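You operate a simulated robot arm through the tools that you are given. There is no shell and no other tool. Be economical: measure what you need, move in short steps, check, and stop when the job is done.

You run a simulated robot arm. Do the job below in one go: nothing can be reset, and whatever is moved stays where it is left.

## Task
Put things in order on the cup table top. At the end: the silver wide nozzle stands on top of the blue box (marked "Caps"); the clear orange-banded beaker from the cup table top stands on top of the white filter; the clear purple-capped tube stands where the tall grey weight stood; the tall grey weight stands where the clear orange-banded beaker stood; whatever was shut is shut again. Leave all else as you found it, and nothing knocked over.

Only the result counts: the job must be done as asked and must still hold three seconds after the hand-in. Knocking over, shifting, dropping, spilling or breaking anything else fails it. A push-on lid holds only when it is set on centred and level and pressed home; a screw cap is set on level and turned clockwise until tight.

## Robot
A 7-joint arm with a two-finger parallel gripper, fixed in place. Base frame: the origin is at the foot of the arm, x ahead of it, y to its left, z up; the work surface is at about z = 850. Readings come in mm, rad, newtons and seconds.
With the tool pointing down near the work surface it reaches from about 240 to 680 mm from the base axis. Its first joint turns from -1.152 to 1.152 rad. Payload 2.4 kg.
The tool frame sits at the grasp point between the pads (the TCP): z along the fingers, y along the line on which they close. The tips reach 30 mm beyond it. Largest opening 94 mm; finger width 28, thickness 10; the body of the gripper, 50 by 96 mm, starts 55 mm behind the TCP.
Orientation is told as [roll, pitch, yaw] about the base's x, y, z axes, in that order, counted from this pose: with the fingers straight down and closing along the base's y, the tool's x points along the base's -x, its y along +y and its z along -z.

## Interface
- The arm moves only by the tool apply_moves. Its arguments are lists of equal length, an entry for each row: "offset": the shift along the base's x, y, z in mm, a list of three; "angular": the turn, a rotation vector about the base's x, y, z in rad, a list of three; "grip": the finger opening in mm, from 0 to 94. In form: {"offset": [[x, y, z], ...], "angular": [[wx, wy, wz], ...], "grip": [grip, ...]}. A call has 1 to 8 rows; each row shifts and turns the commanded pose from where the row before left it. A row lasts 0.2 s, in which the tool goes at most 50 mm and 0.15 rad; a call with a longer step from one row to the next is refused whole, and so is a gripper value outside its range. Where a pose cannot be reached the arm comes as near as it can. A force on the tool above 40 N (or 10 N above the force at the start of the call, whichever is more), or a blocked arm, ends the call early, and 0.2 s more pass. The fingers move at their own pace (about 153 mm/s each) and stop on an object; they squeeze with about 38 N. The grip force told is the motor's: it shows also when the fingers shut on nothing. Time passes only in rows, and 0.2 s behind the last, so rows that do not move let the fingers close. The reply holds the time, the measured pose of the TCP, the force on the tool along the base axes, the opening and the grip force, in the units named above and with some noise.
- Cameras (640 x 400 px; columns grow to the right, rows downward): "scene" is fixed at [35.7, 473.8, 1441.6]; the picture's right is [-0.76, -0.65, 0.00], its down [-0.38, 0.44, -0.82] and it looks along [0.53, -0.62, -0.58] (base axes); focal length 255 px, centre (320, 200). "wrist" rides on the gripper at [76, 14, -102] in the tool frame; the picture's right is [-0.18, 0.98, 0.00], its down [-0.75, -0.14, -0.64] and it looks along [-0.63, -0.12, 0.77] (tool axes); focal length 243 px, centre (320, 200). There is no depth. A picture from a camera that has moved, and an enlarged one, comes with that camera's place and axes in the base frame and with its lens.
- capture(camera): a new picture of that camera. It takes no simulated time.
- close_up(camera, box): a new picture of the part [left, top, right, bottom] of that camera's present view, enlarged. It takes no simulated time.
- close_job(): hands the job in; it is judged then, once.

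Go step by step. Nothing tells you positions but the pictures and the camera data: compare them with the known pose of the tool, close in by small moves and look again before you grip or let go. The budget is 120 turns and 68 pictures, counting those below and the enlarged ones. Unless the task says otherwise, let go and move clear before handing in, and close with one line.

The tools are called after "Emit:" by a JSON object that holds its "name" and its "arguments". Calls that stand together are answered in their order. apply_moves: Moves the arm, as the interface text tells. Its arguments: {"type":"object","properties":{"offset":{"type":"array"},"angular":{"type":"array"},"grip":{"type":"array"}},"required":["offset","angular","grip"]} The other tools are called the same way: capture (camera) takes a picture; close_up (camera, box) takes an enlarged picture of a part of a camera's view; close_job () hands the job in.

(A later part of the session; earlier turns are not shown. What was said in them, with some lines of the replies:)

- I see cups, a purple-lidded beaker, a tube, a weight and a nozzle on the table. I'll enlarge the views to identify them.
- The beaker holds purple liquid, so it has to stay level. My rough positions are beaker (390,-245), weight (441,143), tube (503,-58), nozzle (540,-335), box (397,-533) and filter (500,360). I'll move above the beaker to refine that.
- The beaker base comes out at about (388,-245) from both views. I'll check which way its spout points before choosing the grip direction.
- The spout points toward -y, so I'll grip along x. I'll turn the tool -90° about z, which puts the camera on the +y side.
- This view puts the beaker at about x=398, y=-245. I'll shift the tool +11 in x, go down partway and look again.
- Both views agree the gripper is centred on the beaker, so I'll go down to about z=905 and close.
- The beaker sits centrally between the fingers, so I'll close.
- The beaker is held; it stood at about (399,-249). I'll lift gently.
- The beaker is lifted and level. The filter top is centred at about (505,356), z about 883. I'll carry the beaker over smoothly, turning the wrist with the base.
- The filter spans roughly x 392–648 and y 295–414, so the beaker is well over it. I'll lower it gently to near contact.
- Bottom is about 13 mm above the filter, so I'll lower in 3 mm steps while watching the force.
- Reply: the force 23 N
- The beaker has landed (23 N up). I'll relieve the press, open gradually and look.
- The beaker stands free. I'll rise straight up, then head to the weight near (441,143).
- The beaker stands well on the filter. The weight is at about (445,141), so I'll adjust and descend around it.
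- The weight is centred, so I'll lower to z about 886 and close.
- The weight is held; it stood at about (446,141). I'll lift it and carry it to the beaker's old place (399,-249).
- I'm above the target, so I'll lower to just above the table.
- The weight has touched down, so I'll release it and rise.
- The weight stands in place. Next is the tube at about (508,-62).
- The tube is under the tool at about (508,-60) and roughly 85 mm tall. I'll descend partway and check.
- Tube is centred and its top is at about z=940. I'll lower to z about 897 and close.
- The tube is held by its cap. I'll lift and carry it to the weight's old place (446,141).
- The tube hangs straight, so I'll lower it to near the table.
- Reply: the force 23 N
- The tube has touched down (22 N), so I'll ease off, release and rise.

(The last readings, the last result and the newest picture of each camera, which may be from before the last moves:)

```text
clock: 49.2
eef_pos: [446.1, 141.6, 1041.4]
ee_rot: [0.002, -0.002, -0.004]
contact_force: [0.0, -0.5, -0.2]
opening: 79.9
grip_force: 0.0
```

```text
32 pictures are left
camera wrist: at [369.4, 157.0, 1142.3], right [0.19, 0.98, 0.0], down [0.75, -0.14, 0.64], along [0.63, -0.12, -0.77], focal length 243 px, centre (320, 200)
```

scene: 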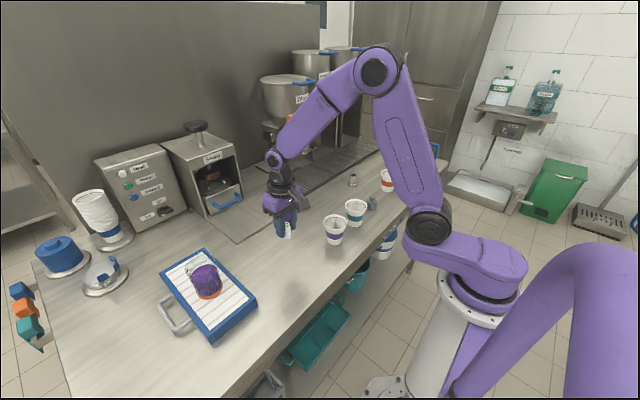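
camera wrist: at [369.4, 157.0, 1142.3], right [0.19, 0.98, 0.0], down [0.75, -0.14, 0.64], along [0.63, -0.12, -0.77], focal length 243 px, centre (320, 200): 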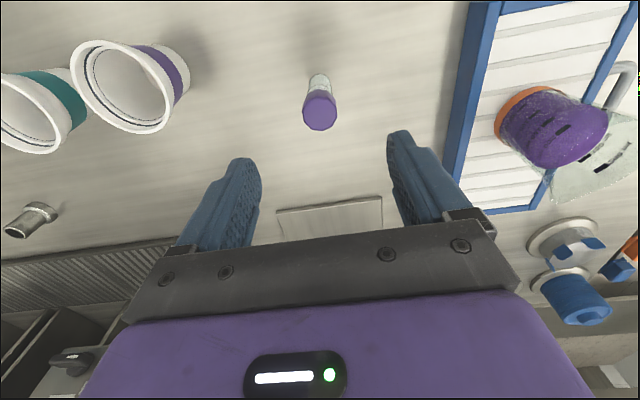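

The tube stands at the old weight place. Next is the nozzle at about (543,-335).

Emit:
{"name": "apply_moves", "arguments": {"offset": [[6, -30, 0], [8, -42, 0], [8, -42, 0], [8, -42, 0], [8, -42, 0], [8, -42, 0], [5, -25, 0], [0, 0, 0]], "angular": [[0, 0, 0], [0, 0, 0], [0, 0, 0], [0, 0, 0], [0, 0, 0], [0, 0, 0], [0, 0, 0], [0, 0, 0]], "grip": [80, 80, 80, 80, 80, 80, 80, 80]}}

Emit:
{"name": "apply_moves", "arguments": {"offset": [[5, -30, 0], [8, -42, 0], [8, -42, 0], [8, -42, 0], [8, -36, 0], [7, -18, 0], [0, 0, 0]], "angular": [[0, 0, 0], [0, 0, 0], [0, 0, 0], [0, 0, 0], [0, 0, 0], [0, 0, 0], [0, 0, 0]], "grip": [80, 80, 80, 80, 80, 80, 80]}}

Emit:
{"name": "capture", "arguments": {"camera": "wrist"}}

Emit:
{"name": "close_up", "arguments": {"camera": "scene", "box": [310, 110, 470, 230]}}

```text
clock: 51.0
eef_pos: [496.9, -123.2, 1042.8]
ee_rot: [0.001, 0.001, -0.003]
contact_force: [0.2, 0.0, 0.5]
opening: 80.4
grip_force: 0.1
```

```text
clock: 52.6
eef_pos: [541.3, -332.8, 1040.7]
ee_rot: [0.0, -0.001, -0.001]
contact_force: [-0.1, 0.0, 0.6]
opening: 80.2
grip_force: 0.1
```

```text
31 pictures are left
camera wrist: at [464.9, -317.8, 1142.1], right [0.19, 0.98, 0.0], down [0.75, -0.14, 0.64], along [0.63, -0.12, -0.77], focal length 243 px, centre (320, 200)
```

wrist: 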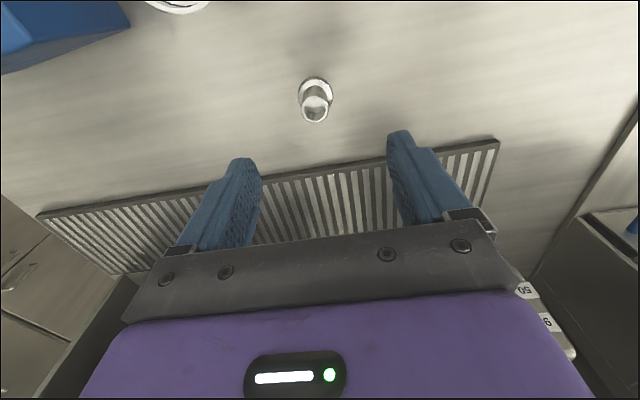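

```text
3.33 times, centred on (390, 170) of scene
camera zoom: at [35.7, 473.8, 1441.6], right [-0.76, -0.65, 0.0], down [-0.38, 0.44, -0.82], along [0.53, -0.62, -0.58], focal length 850 px, centre (87, 300)
```

zoom: 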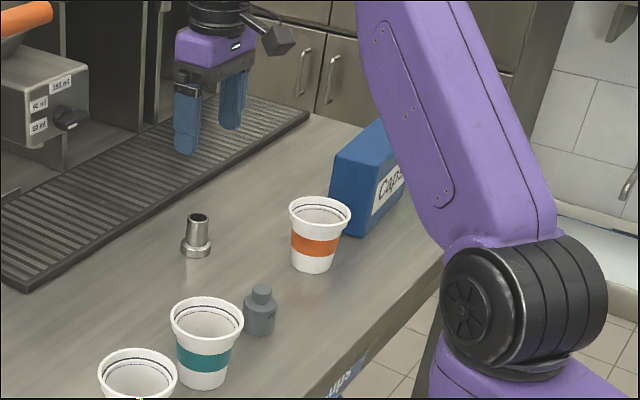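

Nozzle is at about (545,-337). I'll align, descend to z=945 and look at its shape.

Emit:
{"name": "apply_moves", "arguments": {"offset": [[3, -4, -20], [0, 0, -35], [0, 0, -30], [0, 0, -10], [0, 0, 0]], "angular": [[0, 0, 0], [0, 0, 0], [0, 0, 0], [0, 0, 0], [0, 0, 0]], "grip": [80, 80, 80, 80, 80]}}

Emit:
{"name": "capture", "arguments": {"camera": "wrist"}}

Emit:
{"name": "close_up", "arguments": {"camera": "scene", "box": [310, 130, 430, 220]}}

```text
clock: 53.8
eef_pos: [544.8, -337.1, 946.4]
ee_rot: [0.002, 0.0, -0.004]
contact_force: [0.3, 0.3, -0.4]
opening: 80.1
grip_force: 0.1
```

```text
29 pictures are left
camera wrist: at [467.5, -322.5, 1046.5], right [0.19, 0.98, 0.0], down [0.75, -0.14, 0.64], along [0.63, -0.12, -0.77], focal length 243 px, centre (320, 200)
```

wrist: 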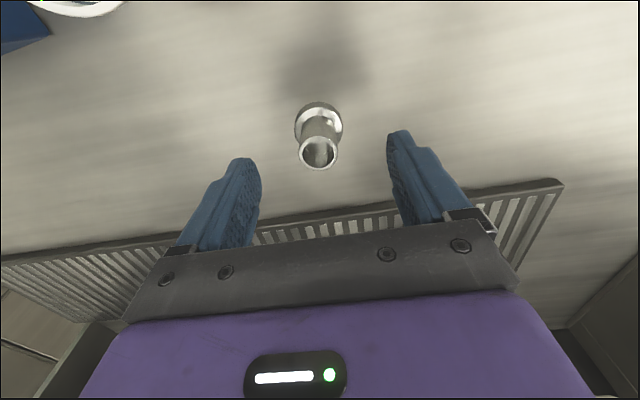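

```text
4.44 times, centred on (370, 175) of scene
camera zoom: at [35.7, 473.8, 1441.6], right [-0.76, -0.65, 0.0], down [-0.38, 0.44, -0.82], along [0.53, -0.62, -0.58], focal length 1134 px, centre (98, 311)
```

zoom: 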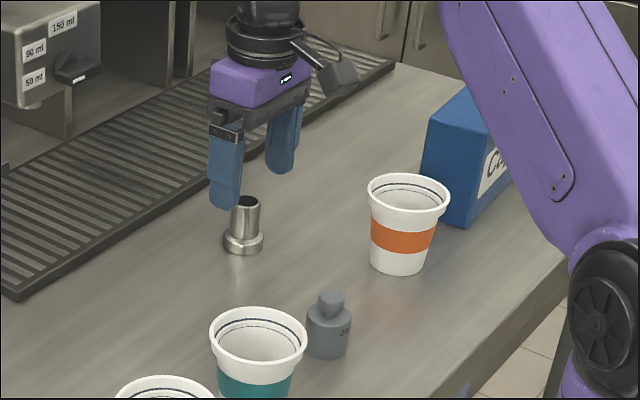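

The nozzle is upright, about 50 mm tall, with a flange about 12 mm high. I'll grip the barrel with tips just above the flange.

Emit:
{"name": "apply_moves", "arguments": {"offset": [[0, -1, -20], [0, 0, -20], [0, 0, -9], [0, 0, 0], [0, 0, 0], [0, 0, 0], [0, 0, 0]], "angular": [[0, 0, 0], [0, 0, 0], [0, 0, 0], [0, 0, 0], [0, 0, 0], [0, 0, 0], [0, 0, 0]], "grip": [80, 80, 80, 50, 30, 15, 5]}}

Emit:
{"name": "capture", "arguments": {"camera": "wrist"}}

```text
clock: 55.4
eef_pos: [544.5, -339.2, 896.1]
ee_rot: [-0.001, 0.0, -0.003]
contact_force: [-0.5, -0.5, -0.3]
opening: 28.0
grip_force: 38.3
```

```text
27 pictures are left
camera wrist: at [467.6, -324.5, 997.8], right [0.19, 0.98, 0.0], down [0.75, -0.14, 0.64], along [0.63, -0.12, -0.77], focal length 243 px, centre (320, 200)
```

wrist: 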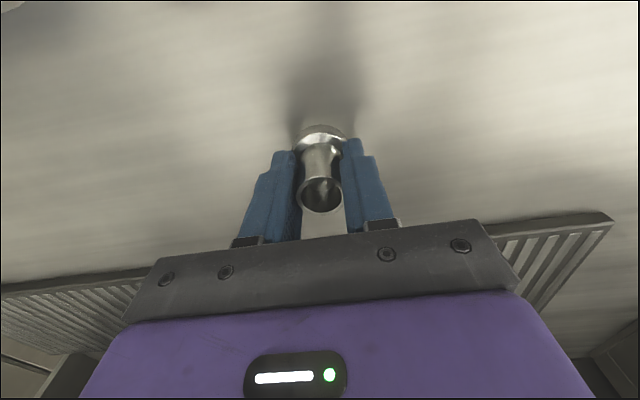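

The nozzle is held. I'll lift it, then turn the wrist toward the box so the camera looks along -y.

Emit:
{"name": "apply_moves", "arguments": {"offset": [[0, 0, 10], [0, 0, 25], [0, 0, 40], [0, 0, 40], [0, 0, 40], [0, 0, 29], [0, 0, 0]], "angular": [[0, 0, 0], [0, 0, 0], [0, 0, 0], [0, 0, 0], [0, 0, 0], [0, 0, 0], [0, 0, 0]], "grip": [5, 5, 5, 5, 5, 5, 5]}}

Emit:
{"name": "apply_moves", "arguments": {"offset": [[-15, -10, 0], [-15, -15, 0], [-15, -15, 0], [-15, -15, 0], [-15, -15, 0], [-15, -15, 0], [-15, -15, 0], [-10, -5, 0]], "angular": [[0, 0, -0.15], [0, 0, -0.15], [0, 0, -0.15], [0, 0, -0.15], [0, 0, -0.15], [0, 0, -0.15], [0, 0, -0.15], [0, 0, -0.15]], "grip": [5, 5, 5, 5, 5, 5, 5, 5]}}

Emit:
{"name": "capture", "arguments": {"camera": "wrist"}}

Emit:
{"name": "capture", "arguments": {"camera": "scene"}}

```text
clock: 57.0
eef_pos: [544.1, -340.2, 1081.0]
ee_rot: [0.001, -0.001, -0.004]
contact_force: [-0.8, -0.8, -1.7]
opening: 28.1
grip_force: 37.8
```

```text
clock: 58.8
eef_pos: [428.8, -445.1, 1080.5]
ee_rot: [0.001, -0.001, -1.207]
contact_force: [-0.7, -0.4, -0.7]
opening: 27.9
grip_force: 37.9
```

```text
26 pictures are left
camera wrist: at [414.3, -367.1, 1181.4], right [0.98, 0.18, 0.0], down [0.14, -0.75, 0.64], along [0.12, -0.63, -0.77], focal length 243 px, centre (320, 200)
```

wrist: 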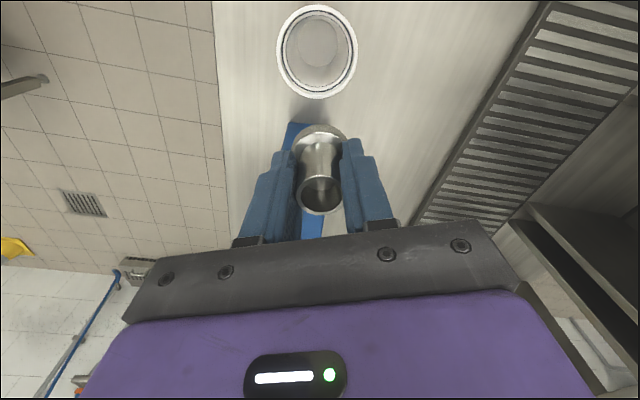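

```text
25 pictures are left
```

scene: 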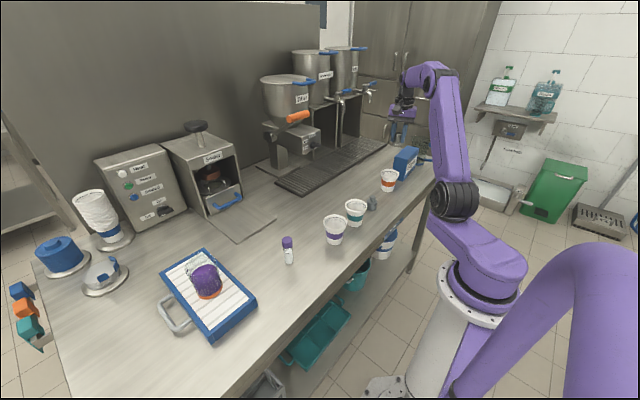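

Emit:
{"name": "close_up", "arguments": {"camera": "wrist", "box": [230, 90, 390, 250]}}

Emit:
{"name": "close_up", "arguments": {"camera": "scene", "box": [360, 110, 460, 200]}}

```text
2.50 times, centred on (310, 170) of wrist
camera zoom: at [414.3, -367.1, 1181.4], right [0.98, 0.18, 0.0], down [0.14, -0.75, 0.64], along [0.12, -0.63, -0.77], focal length 606 px, centre (345, 275)
```

zoom: 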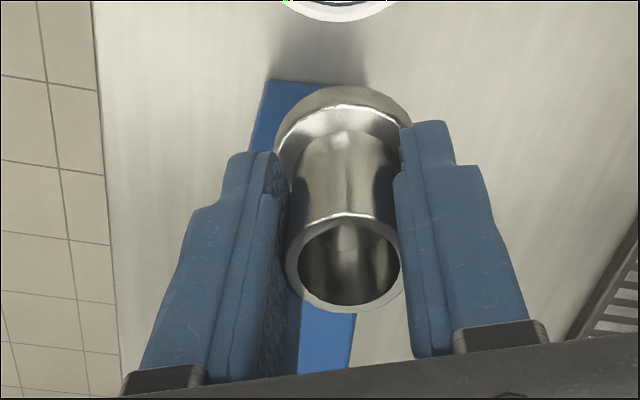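

```text
4.44 times, centred on (410, 155) of scene
camera zoom: at [35.7, 473.8, 1441.6], right [-0.76, -0.65, 0.0], down [-0.38, 0.44, -0.82], along [0.53, -0.62, -0.58], focal length 1134 px, centre (-80, 400)
```

zoom: 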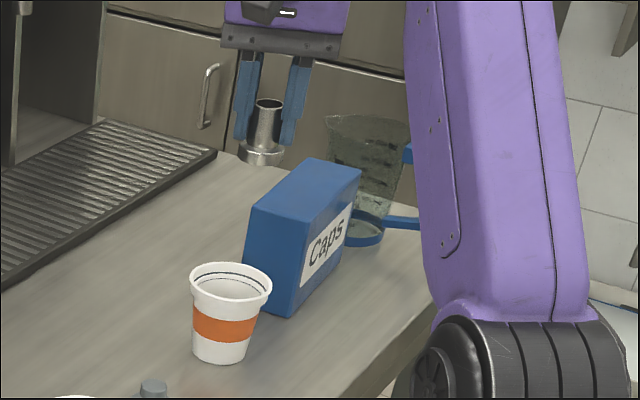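

The box top spans roughly x 402–462 and y -517 to -672, at z about 950. I'll move over its near end toward (432,-547), watching the reach.

Emit:
{"name": "apply_moves", "arguments": {"offset": [[1, -15, 0], [1, -20, 0], [1, -25, 0], [0, -20, 0], [0, -15, 0], [0, -7, 0], [0, 0, 0]], "angular": [[0, 0, 0], [0, 0, 0], [0, 0, 0], [0, 0, 0], [0, 0, 0], [0, 0, 0], [0, 0, 0]], "grip": [5, 5, 5, 5, 5, 5, 5]}}

Emit:
{"name": "capture", "arguments": {"camera": "wrist"}}

Emit:
{"name": "close_up", "arguments": {"camera": "scene", "box": [360, 110, 460, 200]}}

```text
clock: 60.4
eef_pos: [422.0, -525.8, 1077.2]
ee_rot: [0.0, -0.001, -1.202]
contact_force: [0.1, -0.7, -0.8]
opening: 27.1
grip_force: 38.3
out of reach, approached as far as the arm can: row 4, 5, 6
```

```text
22 pictures are left
camera wrist: at [406.8, -448.7, 1177.5], right [0.98, 0.18, 0.0], down [0.14, -0.75, 0.64], along [0.12, -0.63, -0.77], focal length 243 px, centre (320, 200)
```

wrist: 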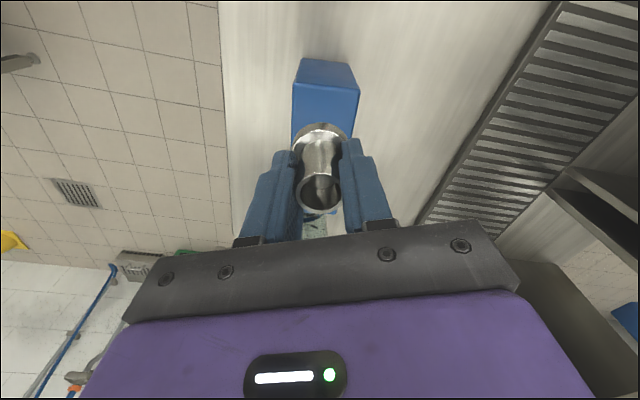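

```text
4.44 times, centred on (410, 155) of scene
camera zoom: at [35.7, 473.8, 1441.6], right [-0.76, -0.65, 0.0], down [-0.38, 0.44, -0.82], along [0.53, -0.62, -0.58], focal length 1134 px, centre (-80, 400)
```

zoom: 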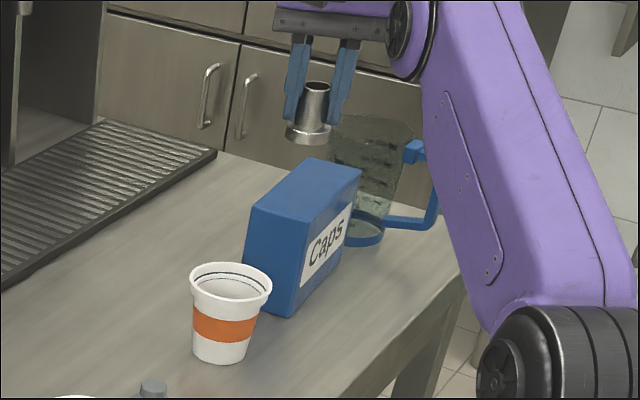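

At this height reach ends near radius 674; lower down it should extend. The box's near top edge is y≈-507, x 396–456. I'll lower 40 mm and see where the tool ends up.

Emit:
{"name": "apply_moves", "arguments": {"offset": [[0, 0, -10], [0, 0, -15], [0, 0, -15], [0, 0, 0]], "angular": [[0, 0, 0], [0, 0, 0], [0, 0, 0], [0, 0, 0]], "grip": [5, 5, 5, 5]}}

```text
clock: 61.4
eef_pos: [421.7, -526.5, 1034.8]
ee_rot: [0.001, 0.0, -1.203]
contact_force: [0.2, 1.1, -0.9]
opening: 27.0
grip_force: 38.0
```

Emit:
{"name": "apply_moves", "arguments": {"offset": [[0, -4, -5], [1, -4, -5], [0, 0, 0]], "angular": [[0, 0, 0], [0, 0, 0], [0, 0, 0]], "grip": [5, 5, 5]}}

Emit:
{"name": "capture", "arguments": {"camera": "wrist"}}

Emit:
{"name": "close_up", "arguments": {"camera": "scene", "box": [380, 110, 460, 180]}}

```text
clock: 62.2
eef_pos: [422.1, -533.2, 1027.3]
ee_rot: [0.0, 0.001, -1.202]
contact_force: [-0.5, -0.5, -0.9]
opening: 27.1
grip_force: 38.4
```

```text
20 pictures are left
camera wrist: at [407.6, -456.1, 1127.3], right [0.98, 0.18, 0.0], down [0.14, -0.75, 0.64], along [0.12, -0.63, -0.77], focal length 243 px, centre (320, 200)
```

wrist: 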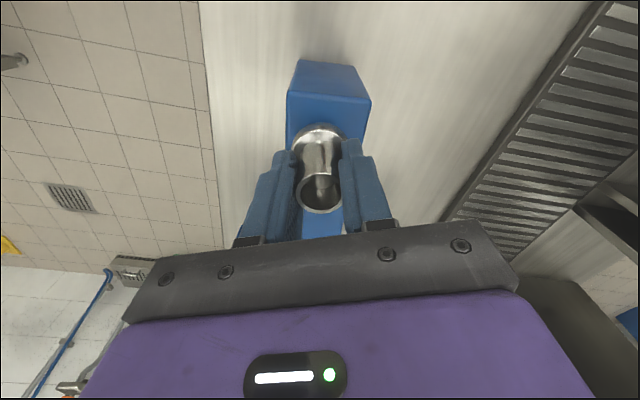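

```text
5.71 times, centred on (420, 145) of scene
camera zoom: at [35.7, 473.8, 1441.6], right [-0.76, -0.65, 0.0], down [-0.38, 0.44, -0.82], along [0.53, -0.62, -0.58], focal length 1458 px, centre (-251, 514)
```

zoom: 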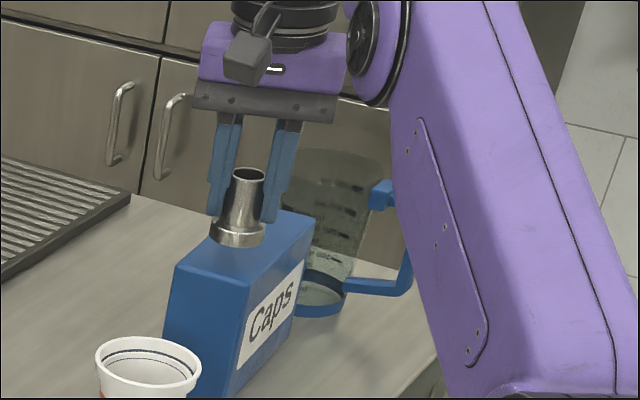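

That reach works. I'll go a bit further onto the box and lower some.

Emit:
{"name": "apply_moves", "arguments": {"offset": [[1, -4, -5], [1, -4, -5], [0, 0, -5], [0, 0, 0]], "angular": [[0, 0, 0], [0, 0, 0], [0, 0, 0], [0, 0, 0]], "grip": [5, 5, 5, 5]}}

Emit:
{"name": "close_up", "arguments": {"camera": "scene", "box": [380, 110, 460, 180]}}

```text
clock: 63.2
eef_pos: [424.8, -540.9, 1011.8]
ee_rot: [-0.001, 0.0, -1.202]
contact_force: [0.4, -0.4, -1.1]
opening: 27.1
grip_force: 38.0
```

```text
5.71 times, centred on (420, 145) of scene
camera zoom: at [35.7, 473.8, 1441.6], right [-0.76, -0.65, 0.0], down [-0.38, 0.44, -0.82], along [0.53, -0.62, -0.58], focal length 1458 px, centre (-251, 514)
```

zoom: 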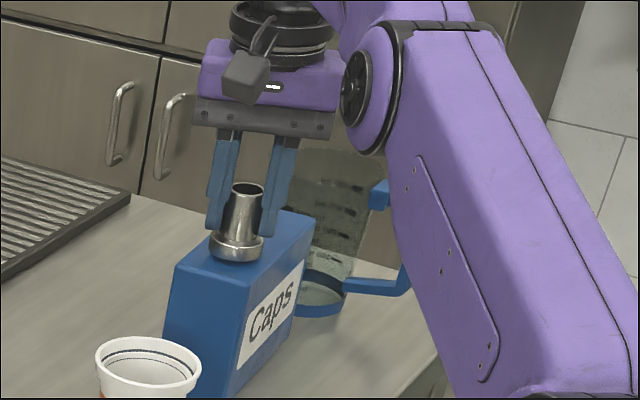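

The nozzle is over the box with clear margins. I'll lower slowly until contact.

Emit:
{"name": "apply_moves", "arguments": {"offset": [[0, 0, -3], [0, 0, -3], [0, 0, -2], [0, 0, 0]], "angular": [[0, 0, 0], [0, 0, 0], [0, 0, 0], [0, 0, 0]], "grip": [5, 5, 5, 5]}}

Emit:
{"name": "apply_moves", "arguments": {"offset": [[0, 0, -2], [0, 0, -1], [0, 0, 0]], "angular": [[0, 0, 0], [0, 0, 0], [0, 0, 0]], "grip": [5, 5, 5]}}

Emit:
{"name": "apply_moves", "arguments": {"offset": [[0, 0, -1], [0, 0, -1], [0, 0, 0]], "angular": [[0, 0, 0], [0, 0, 0], [0, 0, 0]], "grip": [5, 5, 5]}}

```text
clock: 64.2
eef_pos: [424.6, -541.2, 1006.0]
ee_rot: [0.002, -0.008, -1.202]
contact_force: [-0.6, 1.0, 26.4]
opening: 27.0
grip_force: 37.8
```

```text
clock: 65.0
eef_pos: [424.9, -542.3, 1003.3]
ee_rot: [0.001, -0.009, -1.203]
contact_force: [1.4, 0.3, 30.0]
opening: 26.8
grip_force: 37.8
```

```text
clock: 65.8
eef_pos: [425.0, -543.1, 1002.8]
ee_rot: [0.001, -0.011, -1.203]
contact_force: [-1.2, 4.1, 36.3]
opening: 26.9
grip_force: 38.3
```

Contact came already near 1006 and I pressed a little further, so I'll ease up until the force drops and inspect.

Emit:
{"name": "apply_moves", "arguments": {"offset": [[0, 0, 1.5], [0, 0, 1], [0, 0, 0]], "angular": [[0, 0, 0], [0, 0, 0], [0, 0, 0]], "grip": [5, 5, 5]}}

Emit:
{"name": "close_up", "arguments": {"camera": "scene", "box": [380, 110, 460, 180]}}

Emit:
{"name": "close_up", "arguments": {"camera": "wrist", "box": [230, 40, 430, 240]}}

```text
clock: 66.6
eef_pos: [424.9, -541.5, 1003.8]
ee_rot: [0.002, -0.006, -1.202]
contact_force: [3.7, -5.0, 24.3]
opening: 26.9
grip_force: 38.2
```

```text
5.71 times, centred on (420, 145) of scene
camera zoom: at [35.5, 474.2, 1441.5], right [-0.76, -0.65, 0.0], down [-0.38, 0.44, -0.82], along [0.53, -0.62, -0.58], focal length 1458 px, centre (-251, 514)
```

zoom: 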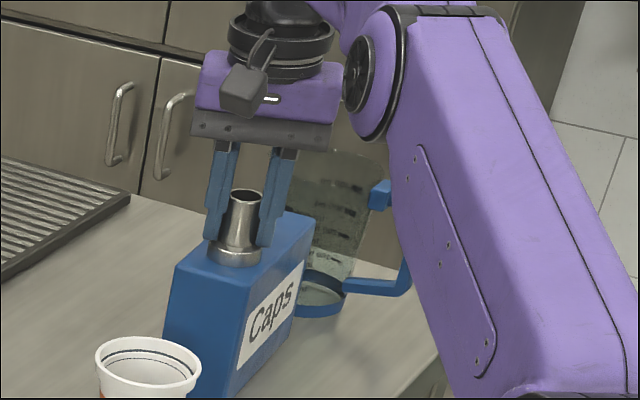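

```text
2.00 times, centred on (330, 140) of wrist
camera zoom: at [409.3, -464.3, 1103.7], right [0.98, 0.18, 0.0], down [0.14, -0.75, 0.65], along [0.12, -0.64, -0.76], focal length 485 px, centre (300, 320)
```

zoom: 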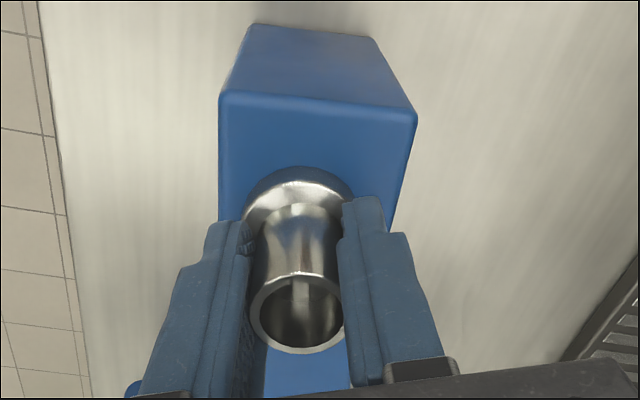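

The nozzle sits on the box top. I'll relieve the remaining force, then release.

Emit:
{"name": "apply_moves", "arguments": {"offset": [[0, 0, 1], [0, 0, 0.7], [0, 0, 0]], "angular": [[0, 0, 0], [0, 0, 0], [0, 0, 0]], "grip": [5, 5, 5]}}

```text
clock: 67.4
eef_pos: [424.6, -541.4, 1004.9]
ee_rot: [0.0, -0.002, -1.202]
contact_force: [4.7, -5.9, 20.2]
opening: 26.9
grip_force: 38.0
```

Emit:
{"name": "apply_moves", "arguments": {"offset": [[0, 0, 0.8], [0, 0, 0.7], [0, 0, 0]], "angular": [[0, 0, 0], [0, 0, 0], [0, 0, 0]], "grip": [5, 5, 5]}}

```text
clock: 68.2
eef_pos: [424.3, -539.9, 1003.5]
ee_rot: [0.0, 0.002, -1.201]
contact_force: [2.2, -3.5, 12.8]
opening: 26.9
grip_force: 37.5
```

The force is small now, so I'll open slowly and rise.

Emit:
{"name": "apply_moves", "arguments": {"offset": [[0, 0, 0.5], [0, 0, 0], [0, 0, 0], [0, 0, 0], [0, 0, 0]], "angular": [[0, 0, 0], [0, 0, 0], [0, 0, 0], [0, 0, 0], [0, 0, 0]], "grip": [24, 27, 30, 44, 60]}}

Emit:
{"name": "close_up", "arguments": {"camera": "wrist", "box": [230, 40, 430, 240]}}

```text
clock: 69.4
eef_pos: [423.7, -542.1, 1004.2]
ee_rot: [0.002, 0.001, -1.203]
contact_force: [0.3, 0.0, -0.2]
opening: 60.1
grip_force: 0.1
```

```text
2.00 times, centred on (330, 140) of wrist
camera zoom: at [409.2, -464.0, 1104.9], right [0.98, 0.18, 0.0], down [0.14, -0.75, 0.64], along [0.12, -0.63, -0.77], focal length 485 px, centre (300, 320)
```

zoom: 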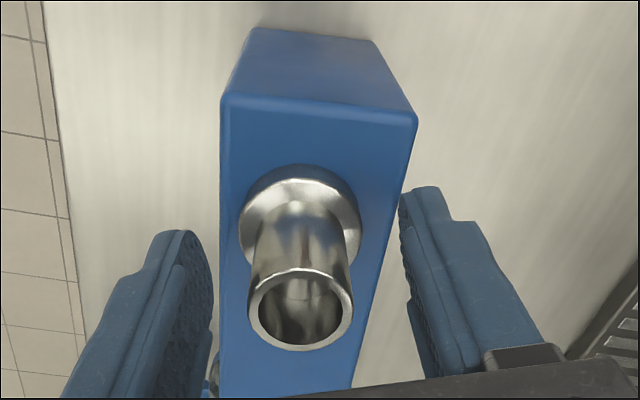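

The nozzle stands free. I'll rise, drawing slightly inward to stay in reach, then retreat.

Emit:
{"name": "apply_moves", "arguments": {"offset": [[0, 0, 10], [0, 0, 15], [0, 1, 15], [-2, 4, 20], [-6, 10, 20], [-10, 20, 10], [-10, 25, 0], [0, 0, 0]], "angular": [[0, 0, 0], [0, 0, 0], [0, 0, 0], [0, 0, 0], [0, 0, 0], [0, 0, 0], [0, 0, 0], [0, 0, 0]], "grip": [60, 60, 60, 60, 60, 60, 60, 60]}}

Emit:
{"name": "apply_moves", "arguments": {"offset": [[0, 40, 10], [0, 45, 10], [0, 45, 10], [0, 45, 0], [0, 45, 0], [0, 0, 0]], "angular": [[0, 0, 0.1], [0, 0, 0.1], [0, 0, 0.1], [0, 0, 0.1], [0, 0, 0.1], [0, 0, 0]], "grip": [60, 60, 60, 60, 60, 60]}}

Emit:
{"name": "capture", "arguments": {"camera": "scene"}}

Emit:
{"name": "close_up", "arguments": {"camera": "scene", "box": [270, 120, 450, 270]}}

```text
clock: 71.2
eef_pos: [392.7, -477.2, 1094.4]
ee_rot: [0.002, -0.005, -1.203]
contact_force: [0.0, -0.5, 0.7]
opening: 59.6
grip_force: 0.0
out of reach, approached as far as the arm can: row 3, 6
```

```text
clock: 72.6
eef_pos: [391.2, -256.0, 1121.7]
ee_rot: [0.001, 0.0, -0.702]
contact_force: [-0.3, -0.2, -0.7]
opening: 59.9
grip_force: 0.1
```

```text
14 pictures are left
```

scene: 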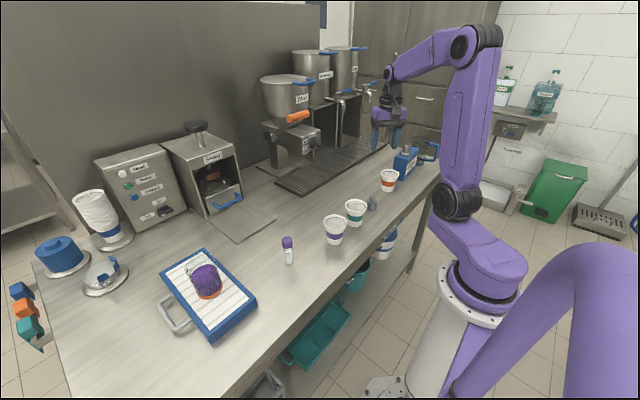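

```text
2.67 times, centred on (360, 195) of scene
camera zoom: at [35.7, 473.9, 1441.6], right [-0.76, -0.65, 0.0], down [-0.38, 0.44, -0.82], along [0.53, -0.62, -0.58], focal length 680 px, centre (213, 213)
```

zoom: 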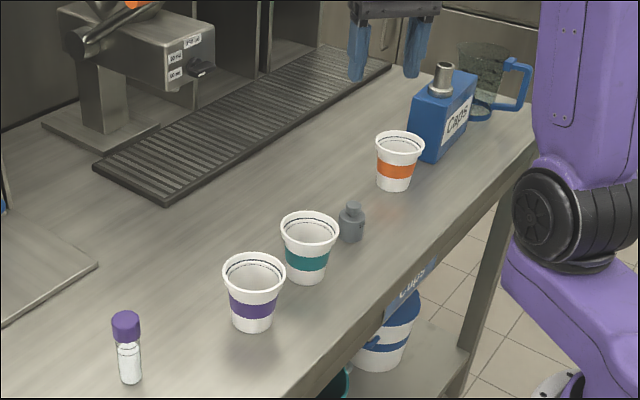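

Everything stands where it was asked, the other objects look undisturbed, and the arm is clear, so I'm handing in.

Emit:
{"name": "close_job", "arguments": {}}

```text
The job is handed in.
```

The nozzle is on the "Caps" box, the beaker is on the white filter, the tube is where the weight was and the weight is where the beaker was; the tube's cap stayed on, nothing else needed opening, and nothing was knocked over in the last pictures.
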